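You operate a simulated robot arm through the tools that you are given. There is no shell and no other tool.

Carry out the task below with a simulated robot arm. There is one attempt and no reset: what you move stays moved.

TASK
Swap the grey filter for the white one and draw clear water.
Fine: grey lever shut before the blue canister's lid comes off on to the bench, open again once the lid is back on; grey filter on the sink grid; blue-handled jug to its blue band at the green filter lever; the brown filter stays.
Where things are to end (x, y in the base frame): grey filter within 6 cm of [111, -20].

The check looks at the end state, three seconds after you hand in, the way a careful person would. Anything else that was tipped, shoved, dropped, spilled or broken makes it a failure. A push-on lid holds only when it is set on centred and level and pressed home; a screw cap is set on level and turned clockwise until tight.

THE ROBOT
A 6-joint arm with a two-finger gripper, fixed in place. Base frame: the origin is at the foot of the arm, x ahead of it, y to its left, z up. Readings come in cm, degrees, newtons and seconds.
Its first joint turns from -166.0 to 166.0 degrees. Payload 2.45 kg.
The TCP is the grasp point between the finger pads, 2 cm short of the fingertips. In the tool frame z runs along the fingers and y along their closing line. Largest opening 14 cm; the body of the gripper starts 16.8 cm behind the TCP.
Orientation is that of the tool frame in the base frame, as a unit quaternion [x, y, z, w]. With the fingers straight down and closing along the base's y, the tool's x points along the base's -x, its y along +y and its z along -z.

THE INTERFACE
- The arm moves only by the tool nudge_tool. Its argument "rows" is a list of rows, each a list of 7 numbers: the turn, a rotation vector about the tool's x, y, z in units of 120 degrees (1.0 is 120 degrees), then the shift along the tool's x, y, z in units of 400 mm (1.0 is 400 mm), then the gripper command, from -1 (fully open) to 1 (shut), values between in proportion. In form: [[rx, ry, rz, x, y, z, hand], ...]. A call has 1 to 20 rows; each row is the pose to reach, as a shift and turn from the pose commanded when the call began, along the tool's axes at that moment. A call with a number of a shift or a turn outside -1 to 1 is refused whole. A row lasts 0.2 s, in which the tool goes at most 5 cm and 8.6 degrees; a call with a longer step from one row to the next is refused whole, and so is a gripper value outside its range. A pose out of reach is approached as far as the arm can. The call stops where the force on the tool passes 60 N (or 10 N more than at its start, if that is more) or the arm is blocked; 0.2 s more then pass. The fingers move at their own pace (about 4.5 cm/s each) and stop on an object; they squeeze with about 24 N. The grip force told is the motor's: it shows also when the fingers shut on nothing. Time passes only in rows, and 0.2 s behind the last, so rows that repeat a pose let the fingers close. It gives the time, the measured TCP pose, the force on the tool (base axes), the opening and the grip force at its end, in the units of the frame above (readings bear some noise), with the torque about the TCP (base axes, N m) and any sound that the robot's microphone picked up.
- Cameras (640 x 400 px; columns grow to the right, rows downward): "scene" is fixed at [4.86, 49.86, 183.39]; the picture's right is [0.04, -1.00, 0.00], its down [-0.89, -0.04, -0.45] and it looks along [0.45, 0.02, -0.90] (base axes); focal length 214 px, centre (320, 200). "wrist" rides on the gripper at [7.8, 1.1, -20.9] in the tool frame; the picture's right is [-0.14, 0.99, 0.00], its down [-0.92, -0.13, -0.37] and it looks along [-0.37, -0.05, 0.93] (tool axes); focal length 280 px, centre (320, 200). There is no depth. A picture from a camera that has moved, and an enlarged one, comes with that camera's place and axes in the base frame and with its lens.
- capture(camera): a new picture of that camera. It takes no simulated time.
- inspect(camera, box): a new picture of the part [left, top, right, bottom] of that camera's present view, enlarged. It takes no simulated time.
- job_done(): hands the job in; it is judged then, once.

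Nothing tells you positions but the pictures and the camera data. Unless the task says otherwise, let go and move clear before handing in.

The tools are called after "Request:" as a command line: name --pt "numbers of a row" for each row, then --argument value for the rest, lists and objects as JSON in quotes. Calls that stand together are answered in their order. nudge_tool: Moves the arm, as the interface text tells. Its arguments: {"type":"object","properties":{"rows":{"type":"array","items":{"type":"array","items":{"type":"number"}}}},"required":["rows"]} The other tools are called the same way: capture (camera) takes a picture; inspect (camera, box) takes an enlarged picture of a part of a camera's view; job_done () hands the job in.

At the start:

```text
time: 0.0
ee_pos: [56.47, 4.07, 154.35]
tcp_rot: [0.0, 1.0, -0.001, 0.0]
contact_force: [-0.3, 0.2, 0.3]
moment: [0.01, 0.0, 0.01]
grip_width: 14.01
finger_force: 0.0
```

scene: 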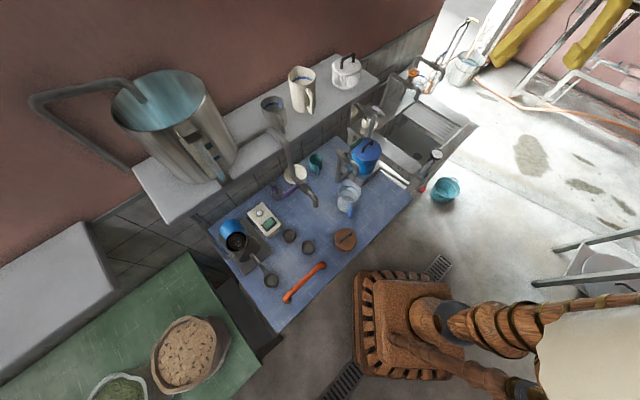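
wrist: 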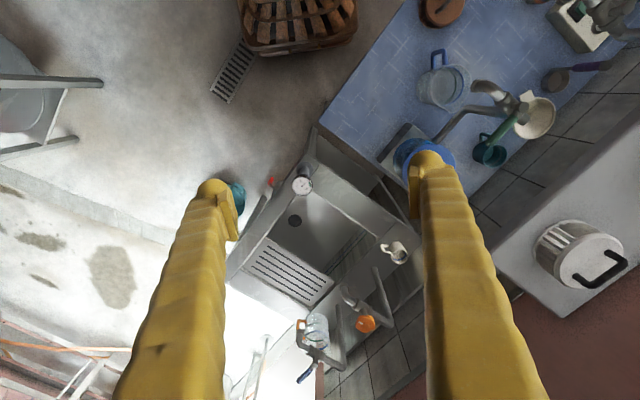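

I see a blue bench with a blue canister, a jug, some filters and a sink beyond. I'll look closer before moving.

Request:
inspect --camera "scene" --box '[320, 60, 480, 220]'

Request:
inspect --camera "scene" --box '[200, 130, 400, 310]'

Request:
inspect --camera "scene" --box '[230, 50, 390, 150]'

Request:
inspect --camera "wrist" --box '[360, 0, 640, 200]'

Request:
inspect --camera "wrist" --box '[220, 160, 440, 390]'

```text
2.50 times, centred on (400, 140) of scene
camera zoom: at [4.86, 49.86, 183.39], right [0.04, -1.0, 0.0], down [-0.89, -0.04, -0.45], along [0.45, 0.02, -0.9], focal length 536 px, centre (120, 350)
```

zoom: 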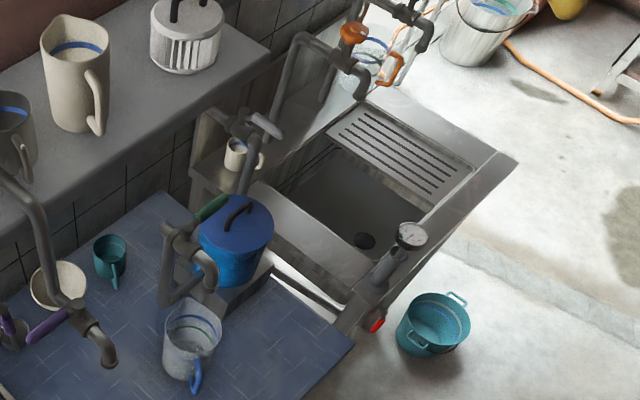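

```text
2.22 times, centred on (300, 220) of scene
camera zoom: at [4.86, 49.86, 183.39], right [0.04, -1.0, 0.0], down [-0.89, -0.04, -0.45], along [0.45, 0.02, -0.9], focal length 477 px, centre (364, 156)
```

zoom: 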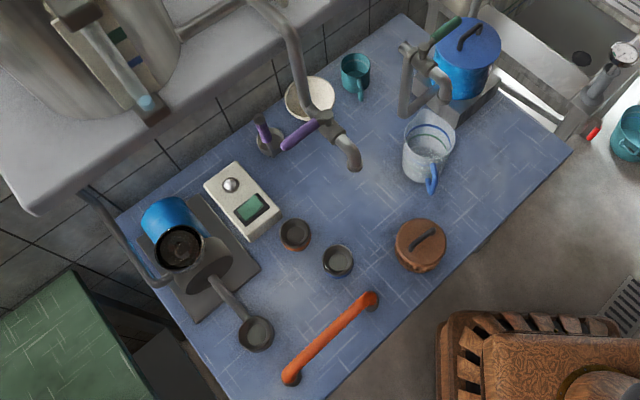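

```text
4.00 times, centred on (310, 100) of scene
camera zoom: at [4.86, 49.86, 183.39], right [0.04, -1.0, 0.0], down [-0.89, -0.04, -0.45], along [0.45, 0.02, -0.9], focal length 858 px, centre (360, 600)
```

zoom: 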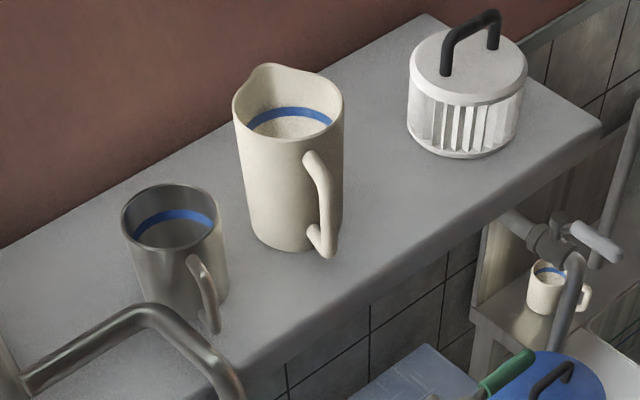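

```text
2.00 times, centred on (500, 100) of wrist
camera zoom: at [48.61, 5.08, 175.29], right [0.14, 0.99, 0.0], down [0.92, -0.13, 0.37], along [0.37, -0.05, -0.93], focal length 561 px, centre (-40, 400)
```

zoom: 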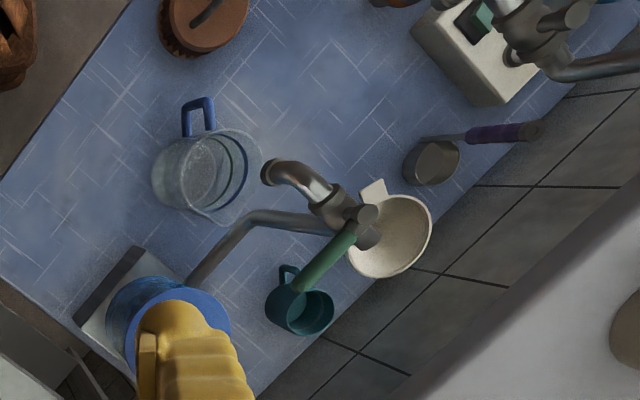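

```text
1.74 times, centred on (330, 275) of wrist
camera zoom: at [48.61, 5.08, 175.29], right [0.14, 0.99, 0.0], down [0.92, -0.13, 0.37], along [0.37, -0.05, -0.93], focal length 488 px, centre (303, 70)
```

zoom: 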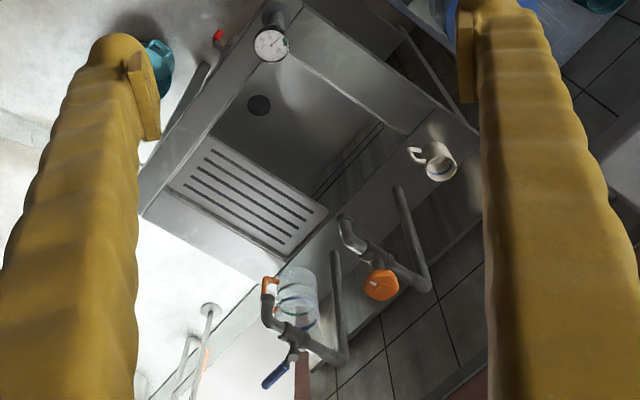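

The blue canister looks to be near (76, 30), with the brown filter near (34, 39) on the bench and the white filter on the shelf near (80, 44). I'll move the wrist camera over the bench for better views.

Request:
nudge_tool --pt "0 0 0 0.08 0.08 0 -1" --pt "0 0 0 0.16 0.16 0 -1" --pt "0 0 0 0.24 0.24 0 -1" --pt "0 0 0 0.32 0.32 0 -1" --pt "0 0 0 0.4 0.4 0 -1" --pt "0 0 0 0.4 0.5 0 -1" --pt "0 0 0 0.4 0.6 0 -1"

Request:
capture --camera "wrist"

Request:
capture --camera "scene"

```text
time: 1.6
ee_pos: [40.36, 28.27, 154.35]
tcp_rot: [0.0, 1.0, 0.0, 0.0]
contact_force: [0.7, 1.2, 0.2]
moment: [0.04, -0.01, -0.01]
grip_width: 13.99
finger_force: 0.2
```

```text
taken
camera wrist: at [32.53, 29.29, 175.32], right [0.14, 0.99, 0.0], down [0.92, -0.13, 0.37], along [0.37, -0.05, -0.93], focal length 280 px, centre (320, 200)
```

wrist: 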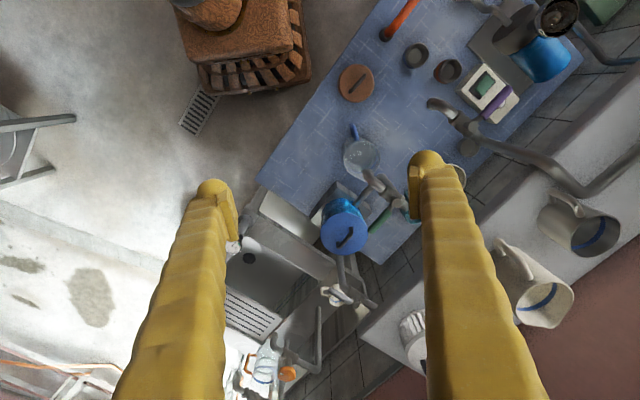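

```text
taken
```

scene: 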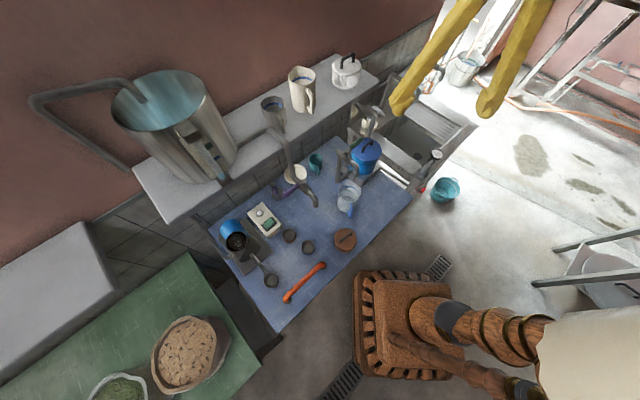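

The canister is centred in view now. I'll enlarge the parts that matter.

Request:
inspect --camera "wrist" --box '[300, 120, 420, 320]'

Request:
inspect --camera "wrist" --box '[220, 260, 420, 400]'

Request:
inspect --camera "wrist" --box '[320, 60, 500, 200]'

Request:
inspect --camera "scene" --box '[330, 90, 410, 160]'

Request:
inspect --camera "scene" --box '[320, 140, 400, 220]'

```text
2.00 times, centred on (360, 220) of wrist
camera zoom: at [32.53, 29.29, 175.32], right [0.14, 0.99, 0.0], down [0.92, -0.13, 0.37], along [0.37, -0.05, -0.93], focal length 561 px, centre (240, 160)
```

zoom: 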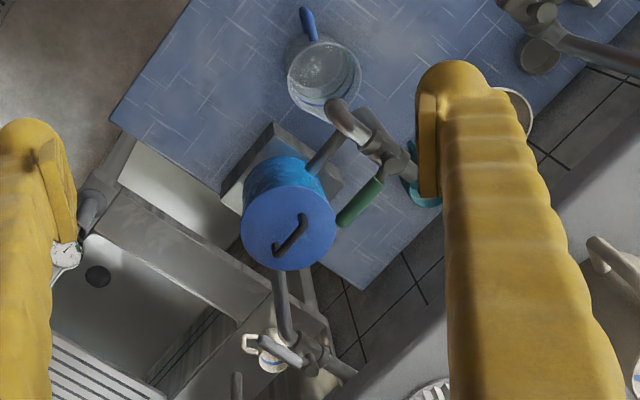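

```text
2.86 times, centred on (320, 330) of wrist
camera zoom: at [32.53, 29.29, 175.32], right [0.14, 0.99, 0.0], down [0.92, -0.13, 0.37], along [0.37, -0.05, -0.93], focal length 801 px, centre (320, -171)
```

zoom: 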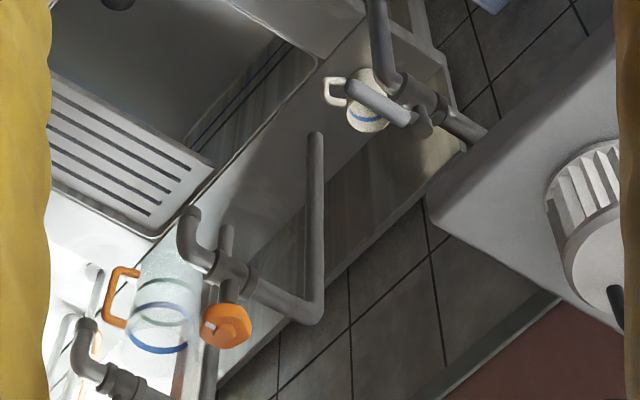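

```text
2.86 times, centred on (410, 130) of wrist
camera zoom: at [32.53, 29.29, 175.32], right [0.14, 0.99, 0.0], down [0.92, -0.13, 0.37], along [0.37, -0.05, -0.93], focal length 801 px, centre (63, 400)
```

zoom: 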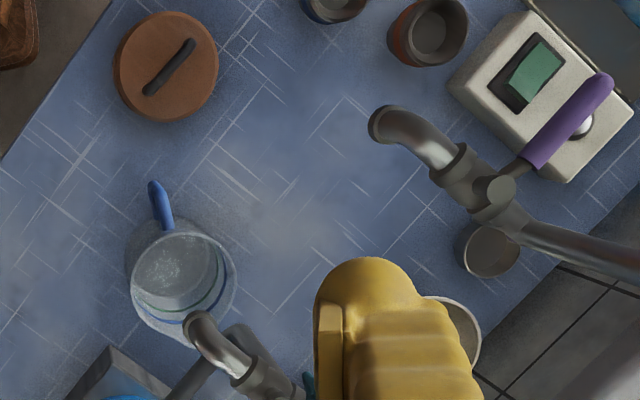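

```text
5.71 times, centred on (370, 125) of scene
camera zoom: at [4.86, 49.86, 183.39], right [0.04, -1.0, 0.0], down [-0.89, -0.04, -0.45], along [0.45, 0.02, -0.9], focal length 1226 px, centre (34, 629)
```

zoom: 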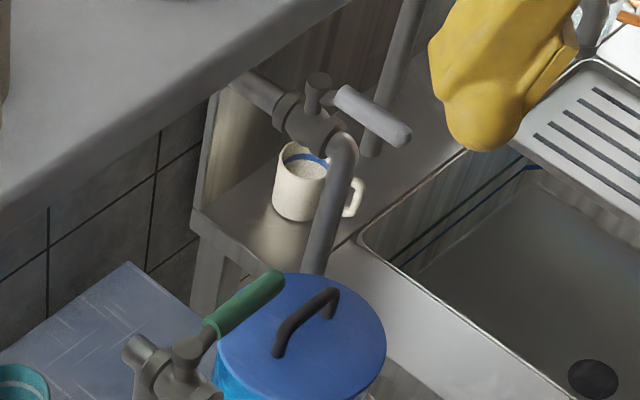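

```text
5.00 times, centred on (360, 180) of scene
camera zoom: at [4.86, 49.86, 183.39], right [0.04, -1.0, 0.0], down [-0.89, -0.04, -0.45], along [0.45, 0.02, -0.9], focal length 1072 px, centre (120, 300)
```

zoom: 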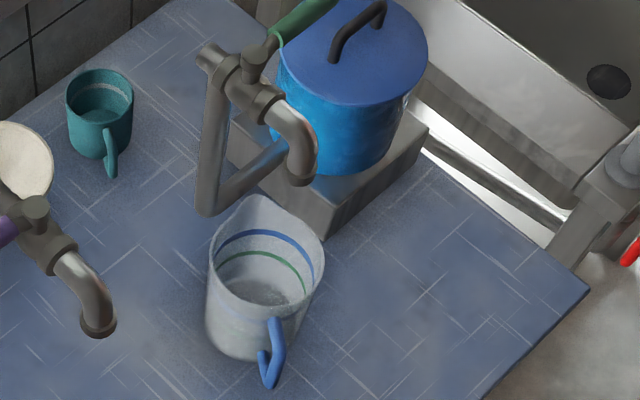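

The grey valve lever is near (80, 25, 117) and lies along its pipe, so it is open. The green lever tip is near (62, 36, 122) and the lid handle near (72, 31, 106). I'll move closer to measure them.

Request:
nudge_tool --pt "0 0 0 -0.074 -0.014 0.08 -1" --pt "0 0 0 -0.147 -0.028 0.16 -1" --pt "0 0 0 -0.22 -0.041 0.24 -1" --pt "0 0 0 -0.293 -0.055 0.32 -1" --pt "0 0 0 -0.367 -0.069 0.4 -1" --pt "0 0 0 -0.44 -0.0825 0.4825 -1" --pt "0 0 0 -0.44 -0.0825 0.4825 -1"

Request:
capture --camera "wrist"

Request:
inspect --camera "wrist" --box '[220, 0, 460, 150]'

Request:
inspect --camera "wrist" --box '[220, 150, 460, 300]'

Request:
inspect --camera "wrist" --box '[180, 230, 460, 400]'

```text
time: 3.2
ee_pos: [57.89, 24.68, 134.94]
tcp_rot: [0.0, 1.0, 0.0, 0.0]
contact_force: [0.1, -0.6, -0.4]
moment: [0.01, 0.0, 0.01]
grip_width: 14.01
finger_force: 0.0
```

```text
taken
camera wrist: at [50.1, 25.77, 155.84], right [0.14, 0.99, 0.0], down [0.92, -0.13, 0.37], along [0.37, -0.05, -0.93], focal length 280 px, centre (320, 200)
```

wrist: 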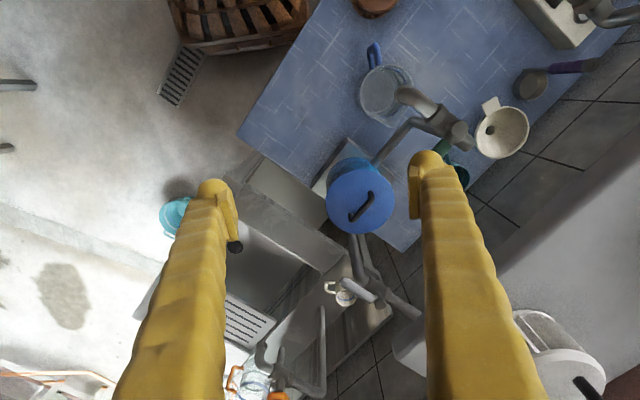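

```text
2.67 times, centred on (340, 75) of wrist
camera zoom: at [50.1, 25.77, 155.84], right [0.14, 0.99, 0.0], down [0.92, -0.13, 0.37], along [0.37, -0.05, -0.93], focal length 748 px, centre (267, 533)
```

zoom: 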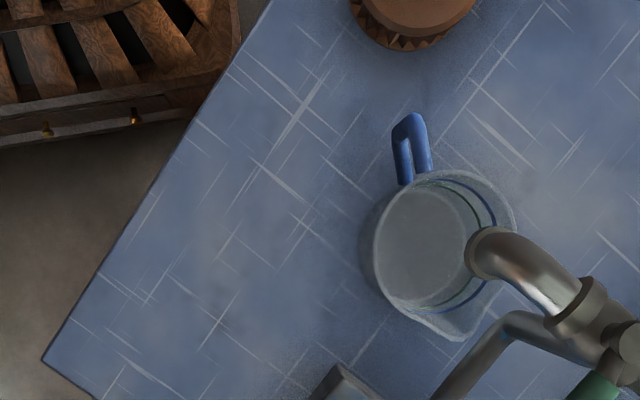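

```text
2.67 times, centred on (340, 225) of wrist
camera zoom: at [50.1, 25.77, 155.84], right [0.14, 0.99, 0.0], down [0.92, -0.13, 0.37], along [0.37, -0.05, -0.93], focal length 748 px, centre (267, 133)
```

zoom: 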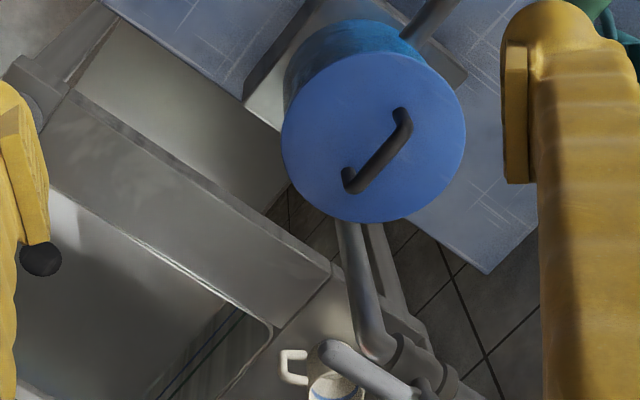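

```text
2.29 times, centred on (320, 315) of wrist
camera zoom: at [50.1, 25.77, 155.84], right [0.14, 0.99, 0.0], down [0.92, -0.13, 0.37], along [0.37, -0.05, -0.93], focal length 641 px, centre (320, -63)
```

zoom: 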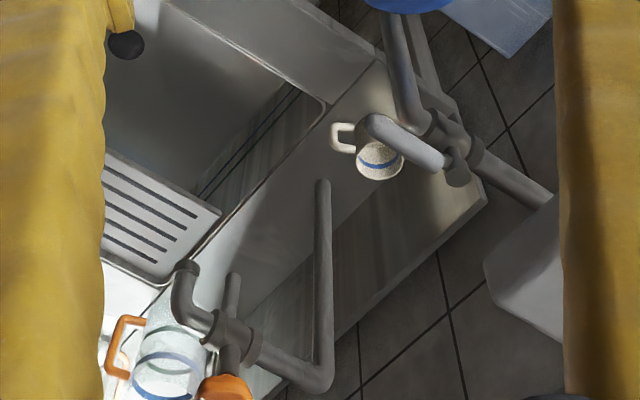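

The canister centre comes out near (72.2, 30.8), with a lid about 14 cm across and its handle bar running diagonally. Next I'll look closely at the grey valve and the sink grid.

Request:
nudge_tool --pt "0 0 0 -0.11 -0.023 0.02 -1" --pt "0 0 0 -0.22 -0.047 0.05 -1" --pt "0 0 0 -0.33 -0.07 0.08 -1" --pt "0 0 0 -0.44 -0.094 0.12 -1" --pt "0 0 0 -0.55 -0.117 0.16 -1" --pt "0 0 0 -0.55 -0.117 0.16 -1"

Request:
capture --camera "wrist"

Request:
inspect --camera "wrist" --box '[240, 100, 440, 240]'

Request:
inspect --camera "wrist" --box '[180, 230, 460, 400]'

Request:
inspect --camera "wrist" --box '[320, 0, 600, 160]'

```text
time: 4.6
ee_pos: [79.99, 20.01, 128.73]
tcp_rot: [0.0, 1.0, 0.001, 0.001]
contact_force: [-0.3, 0.0, -1.2]
moment: [0.01, 0.02, -0.01]
grip_width: 13.99
finger_force: 0.0
```

```text
taken
camera wrist: at [72.1, 21.18, 149.68], right [0.14, 0.99, 0.0], down [0.92, -0.13, 0.37], along [0.37, -0.05, -0.93], focal length 280 px, centre (320, 200)
```

wrist: 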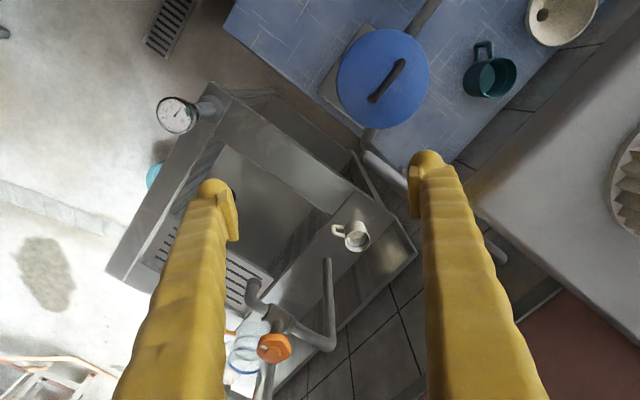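

```text
2.86 times, centred on (340, 170) of wrist
camera zoom: at [72.1, 21.18, 149.68], right [0.14, 0.99, 0.0], down [0.92, -0.13, 0.37], along [0.37, -0.05, -0.93], focal length 801 px, centre (263, 286)
```

zoom: 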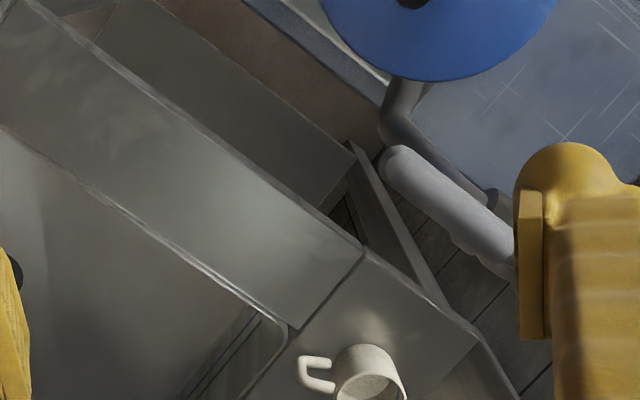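

```text
2.29 times, centred on (320, 315) of wrist
camera zoom: at [72.1, 21.18, 149.68], right [0.14, 0.99, 0.0], down [0.92, -0.13, 0.37], along [0.37, -0.05, -0.93], focal length 641 px, centre (320, -63)
```

zoom: 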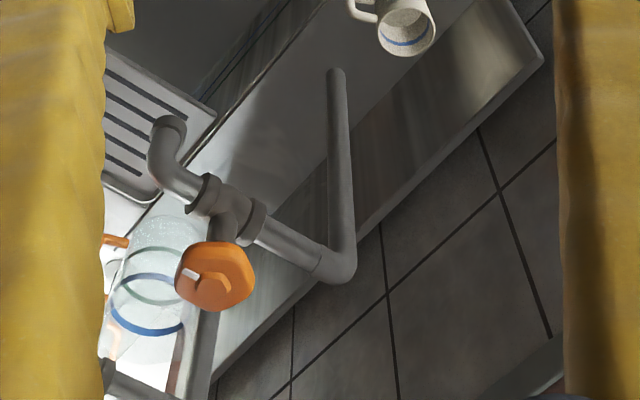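

```text
2.29 times, centred on (460, 80) of wrist
camera zoom: at [72.1, 21.18, 149.68], right [0.14, 0.99, 0.0], down [0.92, -0.13, 0.37], along [0.37, -0.05, -0.93], focal length 641 px, centre (0, 474)
```

zoom: 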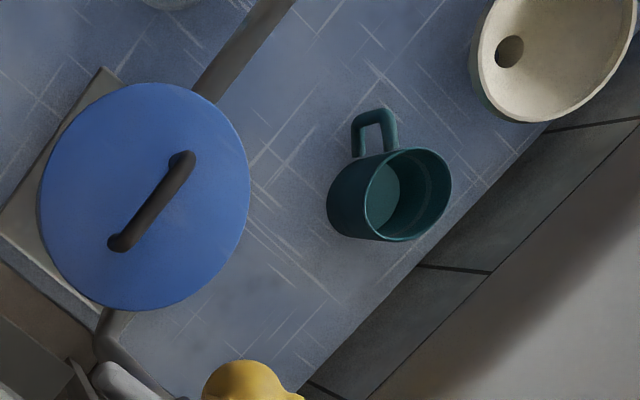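

The grey lever runs parallel to its pipe, pointing away from the wall along (-0.7, -0.7), so it is open. I'll yaw and tilt the tool to get a near-horizontal look at the valve and canister heights.

Request:
nudge_tool --pt "0 0 -0.0625 0.09 -0.04 0 -1" --pt "0 0 -0.125 0.18 -0.08 0 -1" --pt "0 0 -0.1875 0.27 -0.12 0 -1" --pt "0 0 -0.25 0.36 -0.16 0 -1" --pt "0 0 -0.3125 0.45 -0.2 0 -1" --pt "0 0 -0.375 0.5 -0.25 0 -1" --pt "0 0 -0.375 0.5 -0.25 0 -1"

Request:
nudge_tool --pt "0 -0.0625 0 0 0 0 -1" --pt "0 -0.125 0 0 0 0 -1" --pt "0 -0.1875 0 0 0 0 -1" --pt "0 -0.25 0 0 0 0 -1" --pt "0 -0.3125 0 0 0 0 -1" --pt "0 -0.375 0 0 0 0 -1" --pt "0 -0.4375 0 0 0 0 -1" --pt "0 -0.5 0 0 0 0 -1" --pt "0 -0.5 0 0 0 0 -1"

Request:
capture --camera "wrist"

Request:
capture --camera "scene"

```text
time: 6.2
ee_pos: [60.08, 9.83, 128.76]
tcp_rot: [-0.383, 0.924, 0.0, 0.0]
contact_force: [-0.7, 0.1, -0.3]
moment: [-0.01, 0.02, 0.01]
grip_width: 14.0
finger_force: 0.1
```

```text
time: 8.2
ee_pos: [60.16, 10.01, 128.63]
tcp_rot: [-0.331, 0.8, 0.191, 0.462]
contact_force: [0.4, 0.3, 0.0]
moment: [0.02, -0.06, -0.01]
grip_width: 13.99
finger_force: 0.0
```

```text
taken
camera wrist: at [43.71, -4.8, 132.37], right [-0.65, 0.75, 0.12], down [0.19, 0.01, 0.98], along [0.73, 0.66, -0.15], focal length 280 px, centre (320, 200)
```

wrist: 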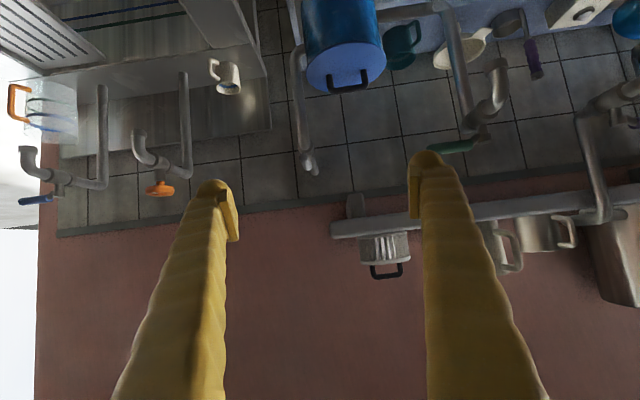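

```text
taken
```

scene: 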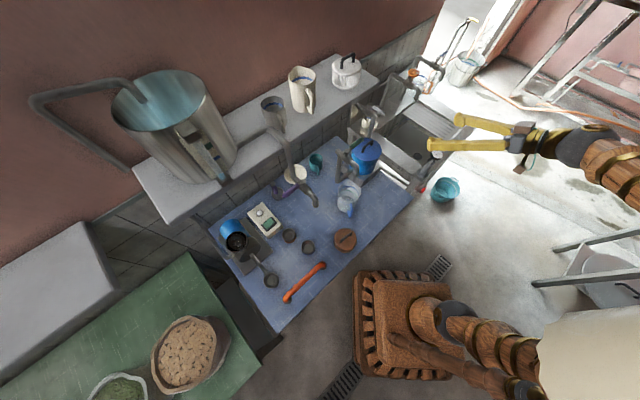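

This near-horizontal view (upside down) is useful. I'll enlarge it to read heights.

Request:
inspect --camera "wrist" --box '[270, 30, 410, 190]'

Request:
inspect --camera "wrist" --box '[380, 0, 560, 180]'

Request:
inspect --camera "wrist" --box '[320, 180, 430, 290]'

Request:
inspect --camera "wrist" --box '[0, 0, 270, 200]'

```text
2.50 times, centred on (340, 110) of wrist
camera zoom: at [43.71, -4.8, 132.37], right [-0.65, 0.75, 0.12], down [0.19, 0.01, 0.98], along [0.73, 0.66, -0.15], focal length 701 px, centre (270, 425)
```

zoom: 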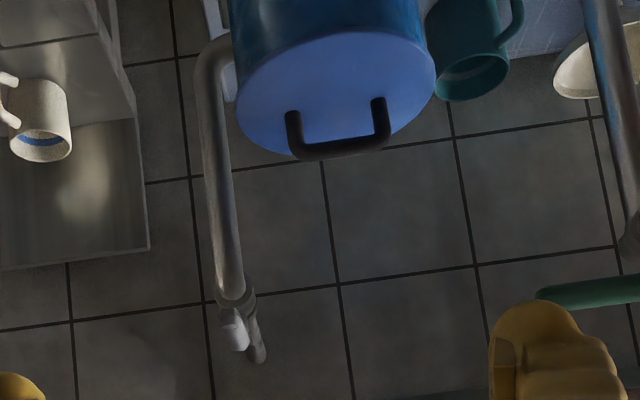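

```text
2.22 times, centred on (470, 90) of wrist
camera zoom: at [43.71, -4.8, 132.37], right [-0.65, 0.75, 0.12], down [0.19, 0.01, 0.98], along [0.73, 0.66, -0.15], focal length 623 px, centre (-13, 444)
```

zoom: 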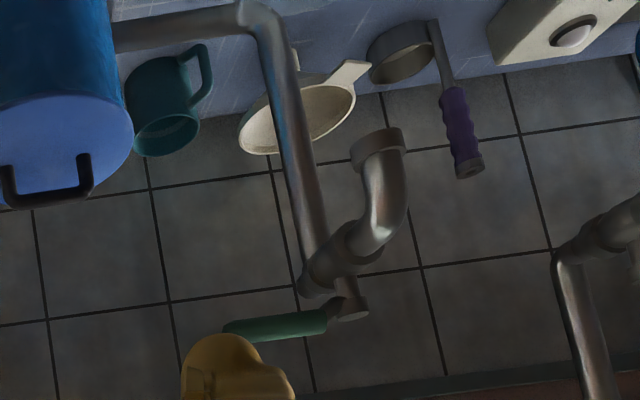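

```text
3.64 times, centred on (375, 235) of wrist
camera zoom: at [43.71, -4.8, 132.37], right [-0.65, 0.75, 0.12], down [0.19, 0.01, 0.98], along [0.73, 0.66, -0.15], focal length 1020 px, centre (120, 73)
```

zoom: 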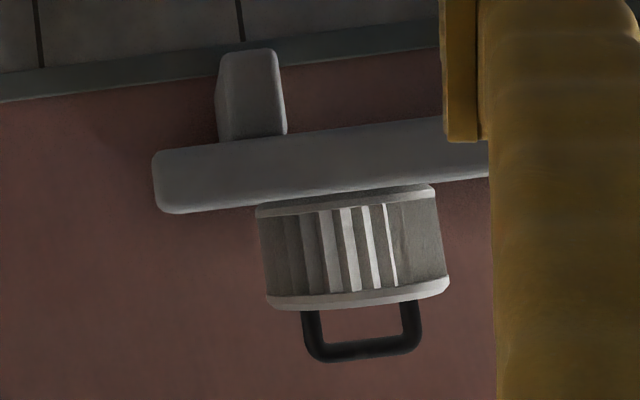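

```text
2.00 times, centred on (135, 100) of wrist
camera zoom: at [43.71, -4.8, 132.37], right [-0.65, 0.75, 0.12], down [0.19, 0.01, 0.98], along [0.73, 0.66, -0.15], focal length 561 px, centre (690, 400)
```

zoom: 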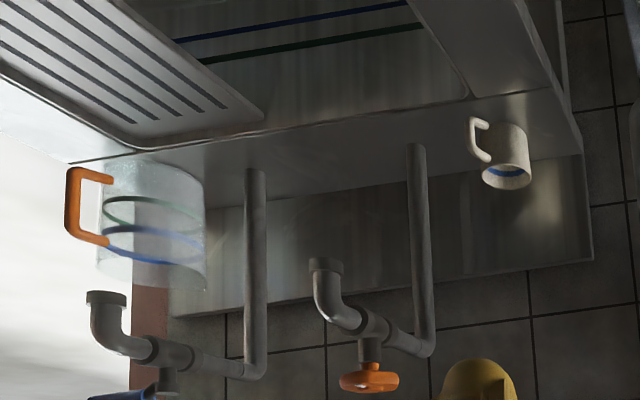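

The bench top is near z = 83, the sink grid near z = 81 and the shelf top near z = 132. The jug already stands under the green spout at about (52.5, 38). Before relying on it, I'll test empty-handed whether a tilted tool can reach the grid spot.

Request:
nudge_tool --pt "0 0.0625 0 0 0 0 -1" --pt "0 0.125 0 0 0 0 -1" --pt "0 0.125 0 0 0 0 -1"

Request:
nudge_tool --pt "0.036 0 0.036 -0.0134 -0.1077 0.0277 -1" --pt "0.072 0 0.072 -0.0269 -0.2153 0.0553 -1" --pt "0.108 0 0.108 -0.0403 -0.323 0.083 -1" --pt "0.144 0 0.144 -0.0538 -0.4307 0.1107 -1" --pt "0.18 0 0.18 -0.0672 -0.5383 0.1383 -1" --pt "0.216 0 0.216 -0.0807 -0.646 0.166 -1" --pt "0.252 0 0.252 -0.0941 -0.7537 0.1937 -1" --pt "0.288 0 0.288 -0.1076 -0.8613 0.2213 -1" --pt "0.324 0 0.324 -0.121 -0.969 0.249 -1" --pt "0.324 0 0.324 -0.121 -0.969 0.249 -1"

Request:
capture --camera "wrist"

```text
time: 9.0
ee_pos: [60.05, 9.98, 128.63]
tcp_rot: [-0.354, 0.853, 0.146, 0.353]
contact_force: [0.4, -0.1, 0.2]
moment: [-0.01, 0.0, 0.03]
grip_width: 14.01
finger_force: 0.1
```

```text
time: 11.2
ee_pos: [94.99, -9.99, 124.74]
tcp_rot: [0.081, 0.92, -0.034, 0.381]
contact_force: [0.0, 0.1, 0.7]
moment: [-0.03, 0.04, -0.01]
grip_width: 14.01
finger_force: 0.2
```

```text
taken
camera wrist: at [75.22, -5.37, 134.16], right [0.27, 0.96, 0.1], down [0.36, -0.19, 0.91], along [0.89, -0.21, -0.4], focal length 280 px, centre (320, 200)
```

wrist: 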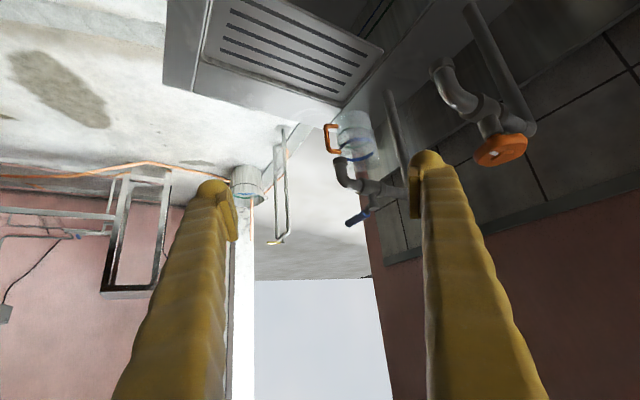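

The pose is fine so far. I'll continue towards the grid spot with partly closed fingers to confirm the reach.

Request:
nudge_tool --pt "0 0 0 0 0 0 0.14" --pt "0 0 0 0 0 0 0.14" --pt "0 0 0 0.0236 -0.023 0.101 0.14" --pt "0 0 0 0.047 -0.046 0.202 0.14" --pt "0 0 0 0.071 -0.069 0.303 0.14" --pt "0 0 0 0.094 -0.092 0.404 0.14" --pt "0 0 0 0.118 -0.115 0.505 0.14" --pt "0 0 0 0.141 -0.138 0.606 0.14" --pt "0 0 0 0.165 -0.161 0.7075 0.14" --pt "0 0 0 0.165 -0.161 0.7075 0.14"

Request:
capture --camera "wrist"

Request:
capture --camera "scene"

```text
time: 13.4
ee_pos: [109.12, -18.9, 100.17]
tcp_rot: [0.08, 0.92, -0.033, 0.381]
contact_force: [-0.1, 0.0, -1.2]
moment: [0.0, -0.04, 0.02]
grip_width: 5.98
finger_force: 0.1
```

```text
taken
camera wrist: at [89.3, -14.39, 109.51], right [0.27, 0.96, 0.1], down [0.36, -0.19, 0.91], along [0.89, -0.21, -0.4], focal length 280 px, centre (320, 200)
```

wrist: 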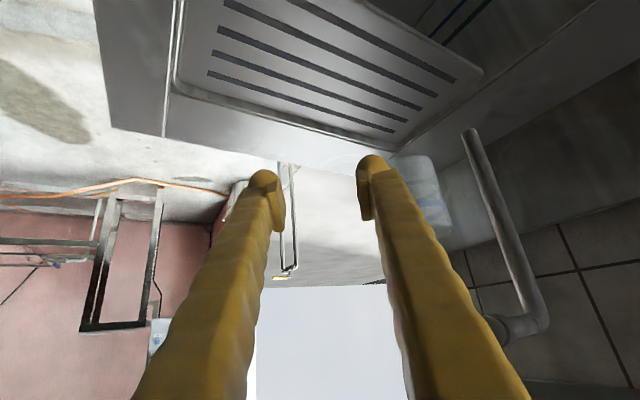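

```text
taken
```

scene: 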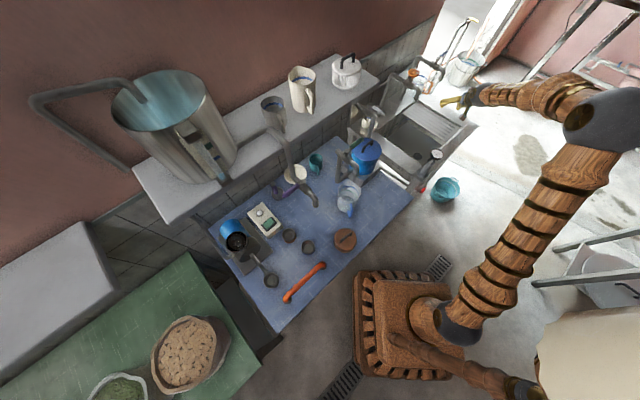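

Reach at 45° tilt is fine. I'll check lower, and with less tilt.

Request:
nudge_tool --pt "0 0 0 0.06 0 0.06 0.14" --pt "0 0 0 0.12 0 0.12 0.14" --pt "0 0 0 0.14 0 0.14 0.14" --pt "0 0.06 0 0.14 0 0.14 0.14" --pt "0 0.125 0 0.14 0 0.14 0.14" --pt "0 0.125 0 0.14 0 0.14 0.14"

Request:
nudge_tool --pt "0 0.042 0 0 0 0 0.14" --pt "0 0.083 0 0 0 0 0.14" --pt "0 0.083 0 0 0 0 0.14"

```text
time: 14.8
ee_pos: [108.84, -19.04, 92.35]
tcp_rot: [0.084, 0.963, -0.023, 0.257]
contact_force: [-0.6, 0.1, -0.6]
moment: [0.0, -0.02, -0.02]
grip_width: 6.04
finger_force: 0.1
```

```text
time: 15.6
ee_pos: [108.83, -18.99, 92.48]
tcp_rot: [0.085, 0.981, -0.016, 0.173]
contact_force: [0.4, 0.1, 0.0]
moment: [0.02, -0.05, 0.0]
grip_width: 6.02
finger_force: 0.0
```

Even a 20° tilt reaches. I'll try less.

Request:
nudge_tool --pt "0 0.042 0 0 0 0 0.14" --pt "0 0.083 0 0 0 0 0.14" --pt "0 0.083 0 0 0 0 0.14"

Request:
nudge_tool --pt "0 0.042 0 0 0 0 0.14" --pt "0 0.083 0 0 0 0 0.14" --pt "0 0.083 0 0 0 0 0.14"

```text
time: 16.4
ee_pos: [108.8, -18.99, 92.43]
tcp_rot: [0.087, 0.992, -0.008, 0.087]
contact_force: [0.5, -0.2, 0.7]
moment: [-0.04, 0.02, -0.01]
grip_width: 6.01
finger_force: 0.0
```

```text
time: 17.2
ee_pos: [108.86, -19.02, 92.43]
tcp_rot: [0.087, 0.996, 0.0, 0.001]
contact_force: [-0.4, 1.6, 0.9]
moment: [0.0, -0.03, 0.0]
grip_width: 6.02
finger_force: 0.1
```

A vertical tool reaches it, so no tilt is needed. I'll look at the grid from here, then go back up.

Request:
capture --camera "wrist"

Request:
inspect --camera "scene" --box '[360, 80, 500, 180]'

```text
taken
camera wrist: at [101.27, -16.56, 113.38], right [0.31, 0.95, 0.0], down [0.88, -0.29, 0.37], along [0.35, -0.11, -0.93], focal length 280 px, centre (320, 200)
```

wrist: 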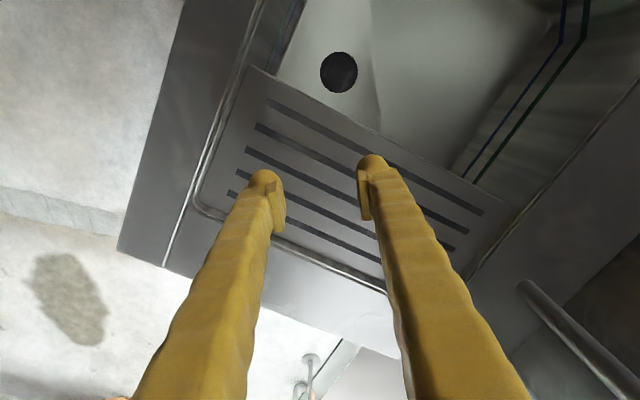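

```text
4.00 times, centred on (430, 130) of scene
camera zoom: at [4.86, 49.86, 183.39], right [0.04, -1.0, 0.0], down [-0.89, -0.04, -0.45], along [0.45, 0.02, -0.9], focal length 858 px, centre (-120, 480)
```

zoom: 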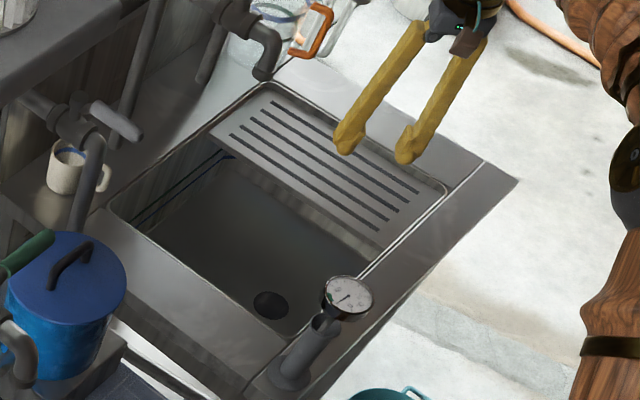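

The grid spot is confirmed. I'll raise the arm and go over to the grey lever, yawed so the fingers can straddle it.

Request:
nudge_tool --pt "0 0 -0.057 0 0 -0.12 0.14" --pt "0 0 -0.114 0 0 -0.24 0.14" --pt "0 0 -0.171 0 0 -0.36 0.14" --pt "0 0 -0.228 0 0 -0.48 0.14" --pt "0 0 -0.285 0 0 -0.6 0.14" --pt "0 0 -0.342 0 0 -0.72 0.14" --pt "0 0 -0.4 0 0 -0.84 0.14" --pt "0 0 -0.458 0 0 -0.95 0.14" --pt "0 0 -0.458 0.0736 0.091 -0.95 0.14" --pt "0 0 -0.458 0.147 0.182 -0.95 0.14" --pt "0 0 -0.458 0.221 0.273 -0.95 0.14" --pt "0 0 -0.458 0.294 0.364 -0.95 0.14" --pt "0 0 -0.458 0.368 0.4545 -0.95 0.14" --pt "0 0 -0.458 0.442 0.545 -0.95 0.14" --pt "0 0 -0.458 0.515 0.636 -0.95 0.14" --pt "0 0 -0.458 0.589 0.727 -0.95 0.14" --pt "0 0 -0.458 0.663 0.818 -0.95 0.14" --pt "0 0 -0.458 0.736 0.909 -0.95 0.14" --pt "0 0 -0.458 0.81 1.0 -0.95 0.14" --pt "0 0 -0.458 0.81 1.0 -0.95 0.14"

Request:
capture --camera "wrist"

Request:
inspect --camera "wrist" --box '[240, 110, 440, 250]'

```text
time: 21.4
ee_pos: [83.69, 25.69, 130.52]
tcp_rot: [-0.382, 0.924, -0.001, 0.0]
contact_force: [-13.3, -30.4, 5.1]
moment: [0.37, 0.09, 1.45]
grip_width: 5.37
finger_force: 0.0
out of reach, approached as far as the arm can: row 7, 8, 9
```

```text
taken
camera wrist: at [77.35, 21.0, 151.35], right [-0.6, 0.8, 0.0], down [0.74, 0.56, 0.37], along [0.3, 0.22, -0.93], focal length 280 px, centre (320, 200)
```

wrist: 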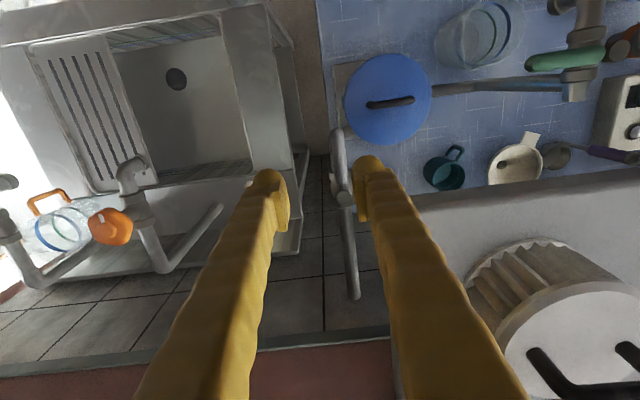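

```text
2.86 times, centred on (340, 180) of wrist
camera zoom: at [77.35, 21.0, 151.35], right [-0.6, 0.8, 0.0], down [0.74, 0.56, 0.37], along [0.3, 0.22, -0.93], focal length 801 px, centre (263, 257)
```

zoom: 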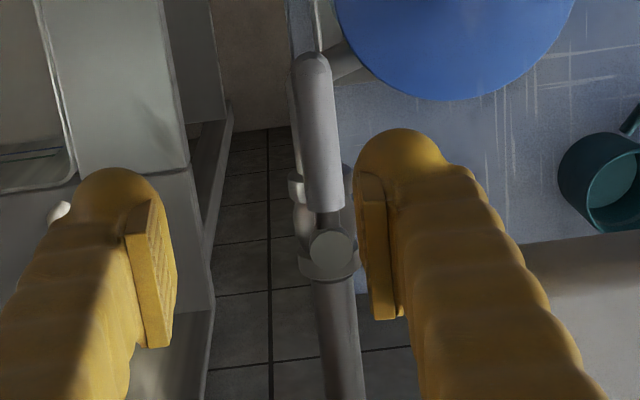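

The gripper touched the shelf corner near (80, 30, 132), so I'm backing off away from it. The stem is at about (85.9, 31.0) and the lever tip at about (80.4, 25.6).

Request:
nudge_tool --pt "0 0 0 0.06 -0.005 0 0.37" --pt "0 0 0 0.115 -0.009 0 0.37" --pt "0 0 0 0.115 -0.009 0 0.37"

Request:
capture --camera "wrist"

Request:
inspect --camera "scene" --box '[320, 40, 420, 160]'

```text
time: 22.2
ee_pos: [80.76, 22.52, 130.32]
tcp_rot: [-0.383, 0.924, -0.001, 0.001]
contact_force: [-0.5, 0.3, -0.3]
moment: [-0.03, 0.0, 0.0]
grip_width: 4.4
finger_force: 0.0
```

```text
taken
camera wrist: at [74.42, 17.78, 151.17], right [-0.6, 0.8, 0.0], down [0.74, 0.56, 0.37], along [0.3, 0.22, -0.93], focal length 280 px, centre (320, 200)
```

wrist: 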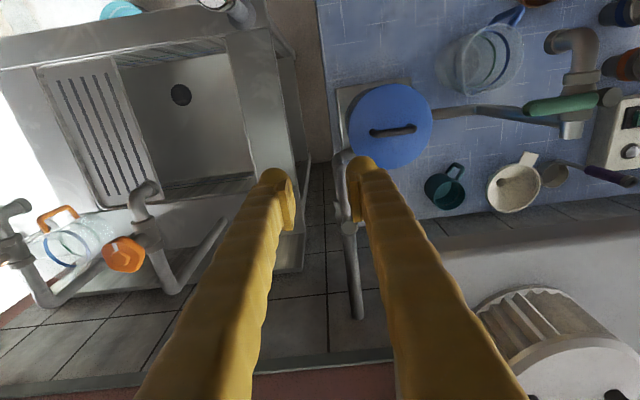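

```text
3.33 times, centred on (370, 100) of scene
camera zoom: at [4.86, 49.86, 183.39], right [0.04, -1.0, 0.0], down [-0.89, -0.04, -0.45], along [0.45, 0.02, -0.9], focal length 715 px, centre (153, 533)
```

zoom: 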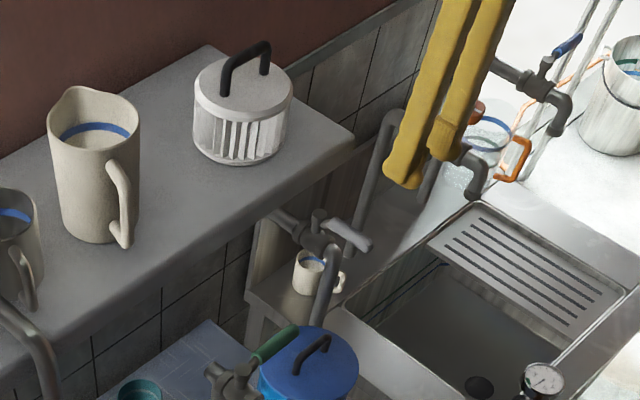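

I'm clear. Now I'll straddle the lever tip at about (80.1, 25.3) and descend to z of about 118.8, then look.

Request:
nudge_tool --pt "0 0 0 -0.0375 0.061 0 0.37" --pt "0 0 0 -0.0375 0.061 0.05 0.37" --pt "0 0 0 -0.0375 0.061 0.1 0.37" --pt "0 0 0 -0.0375 0.061 0.15 0.37" --pt "0 0 0 -0.0375 0.061 0.2 0.37" --pt "0 0 0 -0.0375 0.061 0.2 0.37"

Request:
capture --camera "wrist"

Request:
inspect --camera "wrist" --box '[260, 120, 400, 280]'

Request:
inspect --camera "scene" --box '[340, 80, 420, 150]'

```text
time: 23.6
ee_pos: [79.99, 25.21, 122.21]
tcp_rot: [-0.383, 0.924, 0.0, 0.001]
contact_force: [0.2, 0.0, 0.0]
moment: [0.03, 0.02, 0.02]
grip_width: 4.43
finger_force: 0.0
```

```text
taken
camera wrist: at [73.75, 20.56, 143.18], right [-0.6, 0.8, 0.0], down [0.74, 0.56, 0.37], along [0.3, 0.22, -0.93], focal length 280 px, centre (320, 200)
```

wrist: 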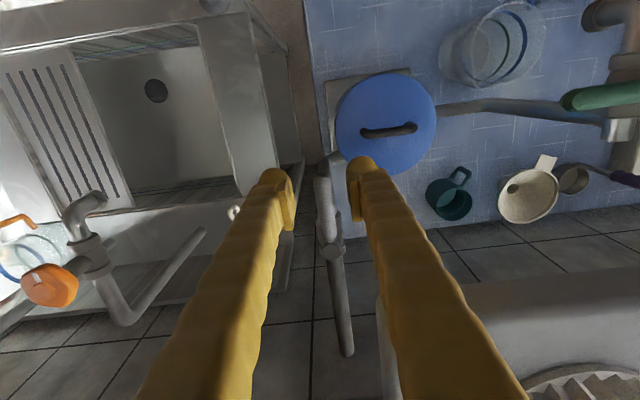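

```text
2.50 times, centred on (330, 200) of wrist
camera zoom: at [73.75, 20.56, 143.18], right [-0.6, 0.8, 0.0], down [0.74, 0.56, 0.37], along [0.3, 0.22, -0.93], focal length 701 px, centre (295, 200)
```

zoom: 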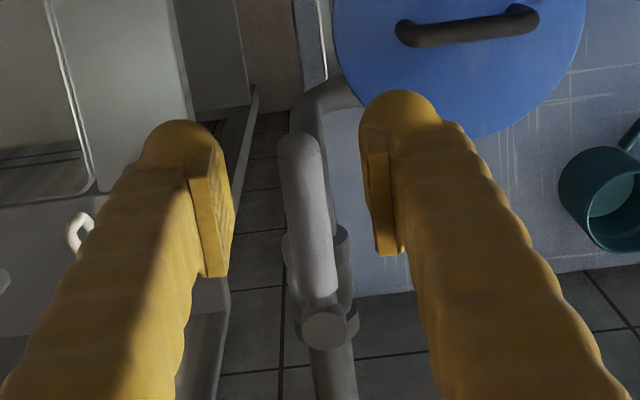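

```text
5.71 times, centred on (380, 115) of scene
camera zoom: at [4.86, 49.86, 183.39], right [0.04, -1.0, 0.0], down [-0.89, -0.04, -0.45], along [0.45, 0.02, -0.9], focal length 1226 px, centre (-23, 686)
```

zoom: 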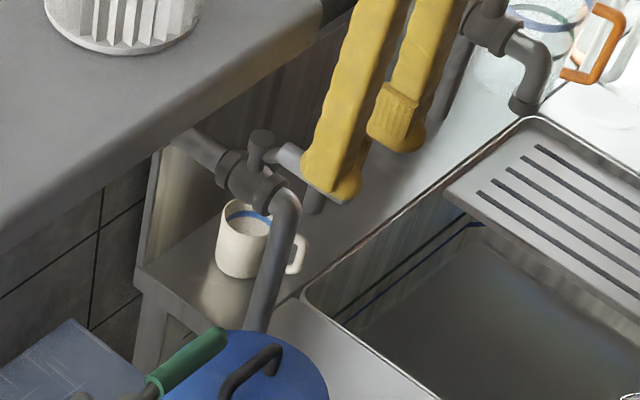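

The lever lies between the fingers. I'll descend to lever height and turn it towards the sink side in an arc about the stem.

Request:
nudge_tool --pt "0 0 0 -0.012 0 0.04 0.37" --pt "0 0 0 -0.012 0 0.085 0.37" --pt "0 0 0 -0.012 0 0.085 0.37"

Request:
nudge_tool --pt "0 0 -0.0667 -0.0019 -0.0268 0 0.37" --pt "0 0 -0.1333 -0.0075 -0.0531 0 0.37" --pt "0 0 -0.2 -0.0166 -0.0783 0 0.37" --pt "0 0 -0.2 -0.0166 -0.0783 0 0.37"

Request:
inspect --camera "wrist" --box '[240, 100, 400, 280]'

```text
time: 24.4
ee_pos: [80.47, 25.5, 118.96]
tcp_rot: [-0.383, 0.924, 0.0, 0.001]
contact_force: [0.2, -0.5, 1.2]
moment: [0.0, -0.04, -0.01]
grip_width: 4.41
finger_force: 0.1
```

```text
time: 25.4
ee_pos: [83.24, 23.85, 118.87]
tcp_rot: [-0.567, 0.824, -0.001, 0.001]
contact_force: [0.3, 0.2, -0.4]
moment: [0.01, -0.02, -0.03]
grip_width: 4.4
finger_force: 0.0
```

```text
2.22 times, centred on (320, 190) of wrist
camera zoom: at [79.35, 16.98, 139.82], right [-0.88, 0.48, 0.0], down [0.45, 0.81, 0.37], along [0.18, 0.32, -0.93], focal length 623 px, centre (320, 222)
```

zoom: 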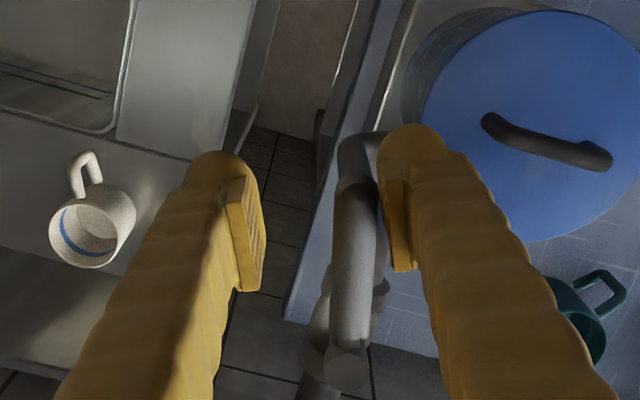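

The lever follows with no resistance. I'll continue the arc.

Request:
nudge_tool --pt "0 0 -0.0667 -0.0019 -0.0268 0 0.37" --pt "0 0 -0.1333 -0.0075 -0.0531 0 0.37" --pt "0 0 -0.2 -0.0166 -0.0783 0 0.37" --pt "0 0 -0.2667 -0.0293 -0.102 0 0.37" --pt "0 0 -0.3333 -0.045 -0.1237 0 0.37" --pt "0 0 -0.4 -0.0637 -0.1431 0 0.37" --pt "0 0 -0.4667 -0.0849 -0.1596 0 0.37" --pt "0 0 -0.5333 -0.1081 -0.173 0 0.37" --pt "0 0 -0.5333 -0.1081 -0.173 0 0.37"

Request:
inspect --camera "wrist" --box '[240, 100, 400, 280]'

Request:
inspect --camera "scene" --box '[340, 80, 420, 150]'

```text
time: 27.4
ee_pos: [91.22, 25.52, 118.82]
tcp_rot: [0.917, -0.398, 0.001, 0.0]
contact_force: [-0.2, 1.0, 0.4]
moment: [-0.02, 0.01, 0.03]
grip_width: 4.41
finger_force: 0.0
```

```text
2.22 times, centred on (320, 190) of wrist
camera zoom: at [95.69, 19.09, 139.91], right [-0.82, -0.58, 0.0], down [-0.54, 0.76, 0.37], along [-0.21, 0.3, -0.93], focal length 623 px, centre (320, 222)
```

zoom: 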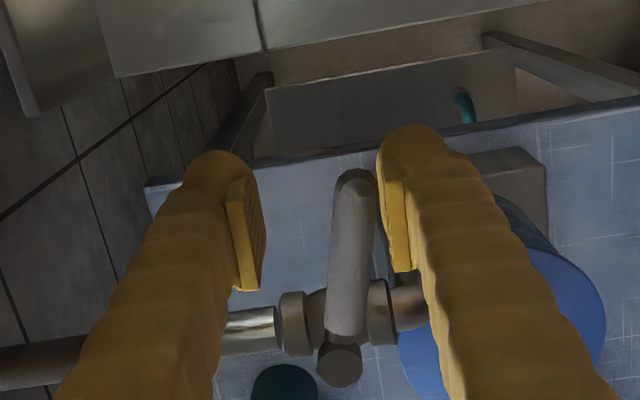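

```text
5.71 times, centred on (380, 115) of scene
camera zoom: at [4.86, 49.86, 183.39], right [0.04, -1.0, 0.0], down [-0.89, -0.04, -0.45], along [0.45, 0.02, -0.9], focal length 1226 px, centre (-23, 686)
```

zoom: 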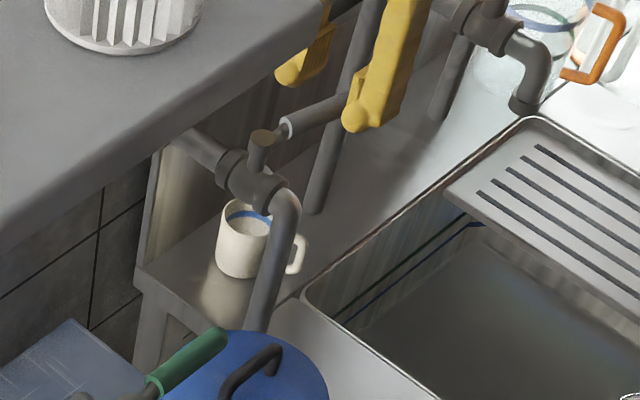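

The lever is nearly perpendicular to its pipe. I'll push it gently to its stop.

Request:
nudge_tool --pt "0 0 -0.033 -0.0004 -0.0134 0 0.37" --pt "0 0 -0.0667 -0.0019 -0.0268 0 0.37" --pt "0 0 -0.1 -0.0042 -0.04 0 0.37" --pt "0 0 -0.1 -0.0042 -0.04 0 0.37"

Request:
inspect --camera "wrist" --box '[240, 100, 400, 280]'

```text
time: 28.4
ee_pos: [92.15, 26.73, 119.05]
tcp_rot: [0.954, -0.3, 0.001, -0.001]
contact_force: [0.6, -0.2, 1.6]
moment: [-0.03, 0.01, -0.02]
grip_width: 4.45
finger_force: 0.1
```

```text
2.22 times, centred on (320, 190) of wrist
camera zoom: at [97.93, 21.33, 139.95], right [-0.68, -0.73, 0.0], down [-0.68, 0.63, 0.37], along [-0.27, 0.25, -0.93], focal length 623 px, centre (320, 222)
```

zoom: 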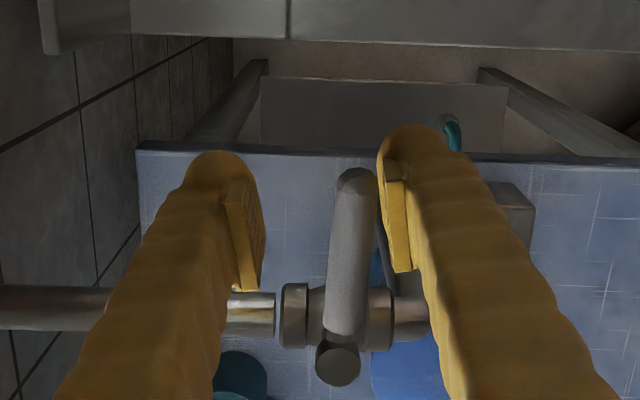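

Request:
nudge_tool --pt "0 0 -0.033 -0.0004 -0.0134 0 0.37" --pt "0 0 -0.05 -0.001 -0.02 0 0.37" --pt "0 0 -0.05 -0.001 -0.02 0 0.37"

Request:
inspect --camera "wrist" --box '[240, 100, 400, 280]'

```text
time: 29.2
ee_pos: [92.65, 27.42, 118.96]
tcp_rot: [0.968, -0.251, 0.001, 0.001]
contact_force: [-9.2, -8.7, 0.3]
moment: [-0.09, 0.14, -0.13]
grip_width: 5.24
finger_force: 6.3
```

```text
2.22 times, centred on (320, 190) of wrist
camera zoom: at [98.92, 22.61, 139.88], right [-0.6, -0.8, 0.0], down [-0.74, 0.56, 0.37], along [-0.29, 0.22, -0.93], focal length 623 px, centre (320, 222)
```

zoom: 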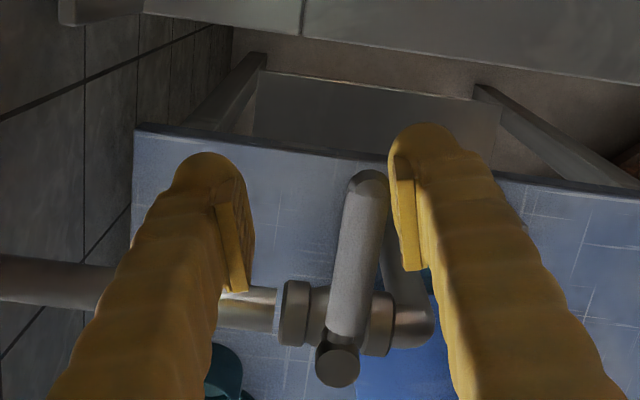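

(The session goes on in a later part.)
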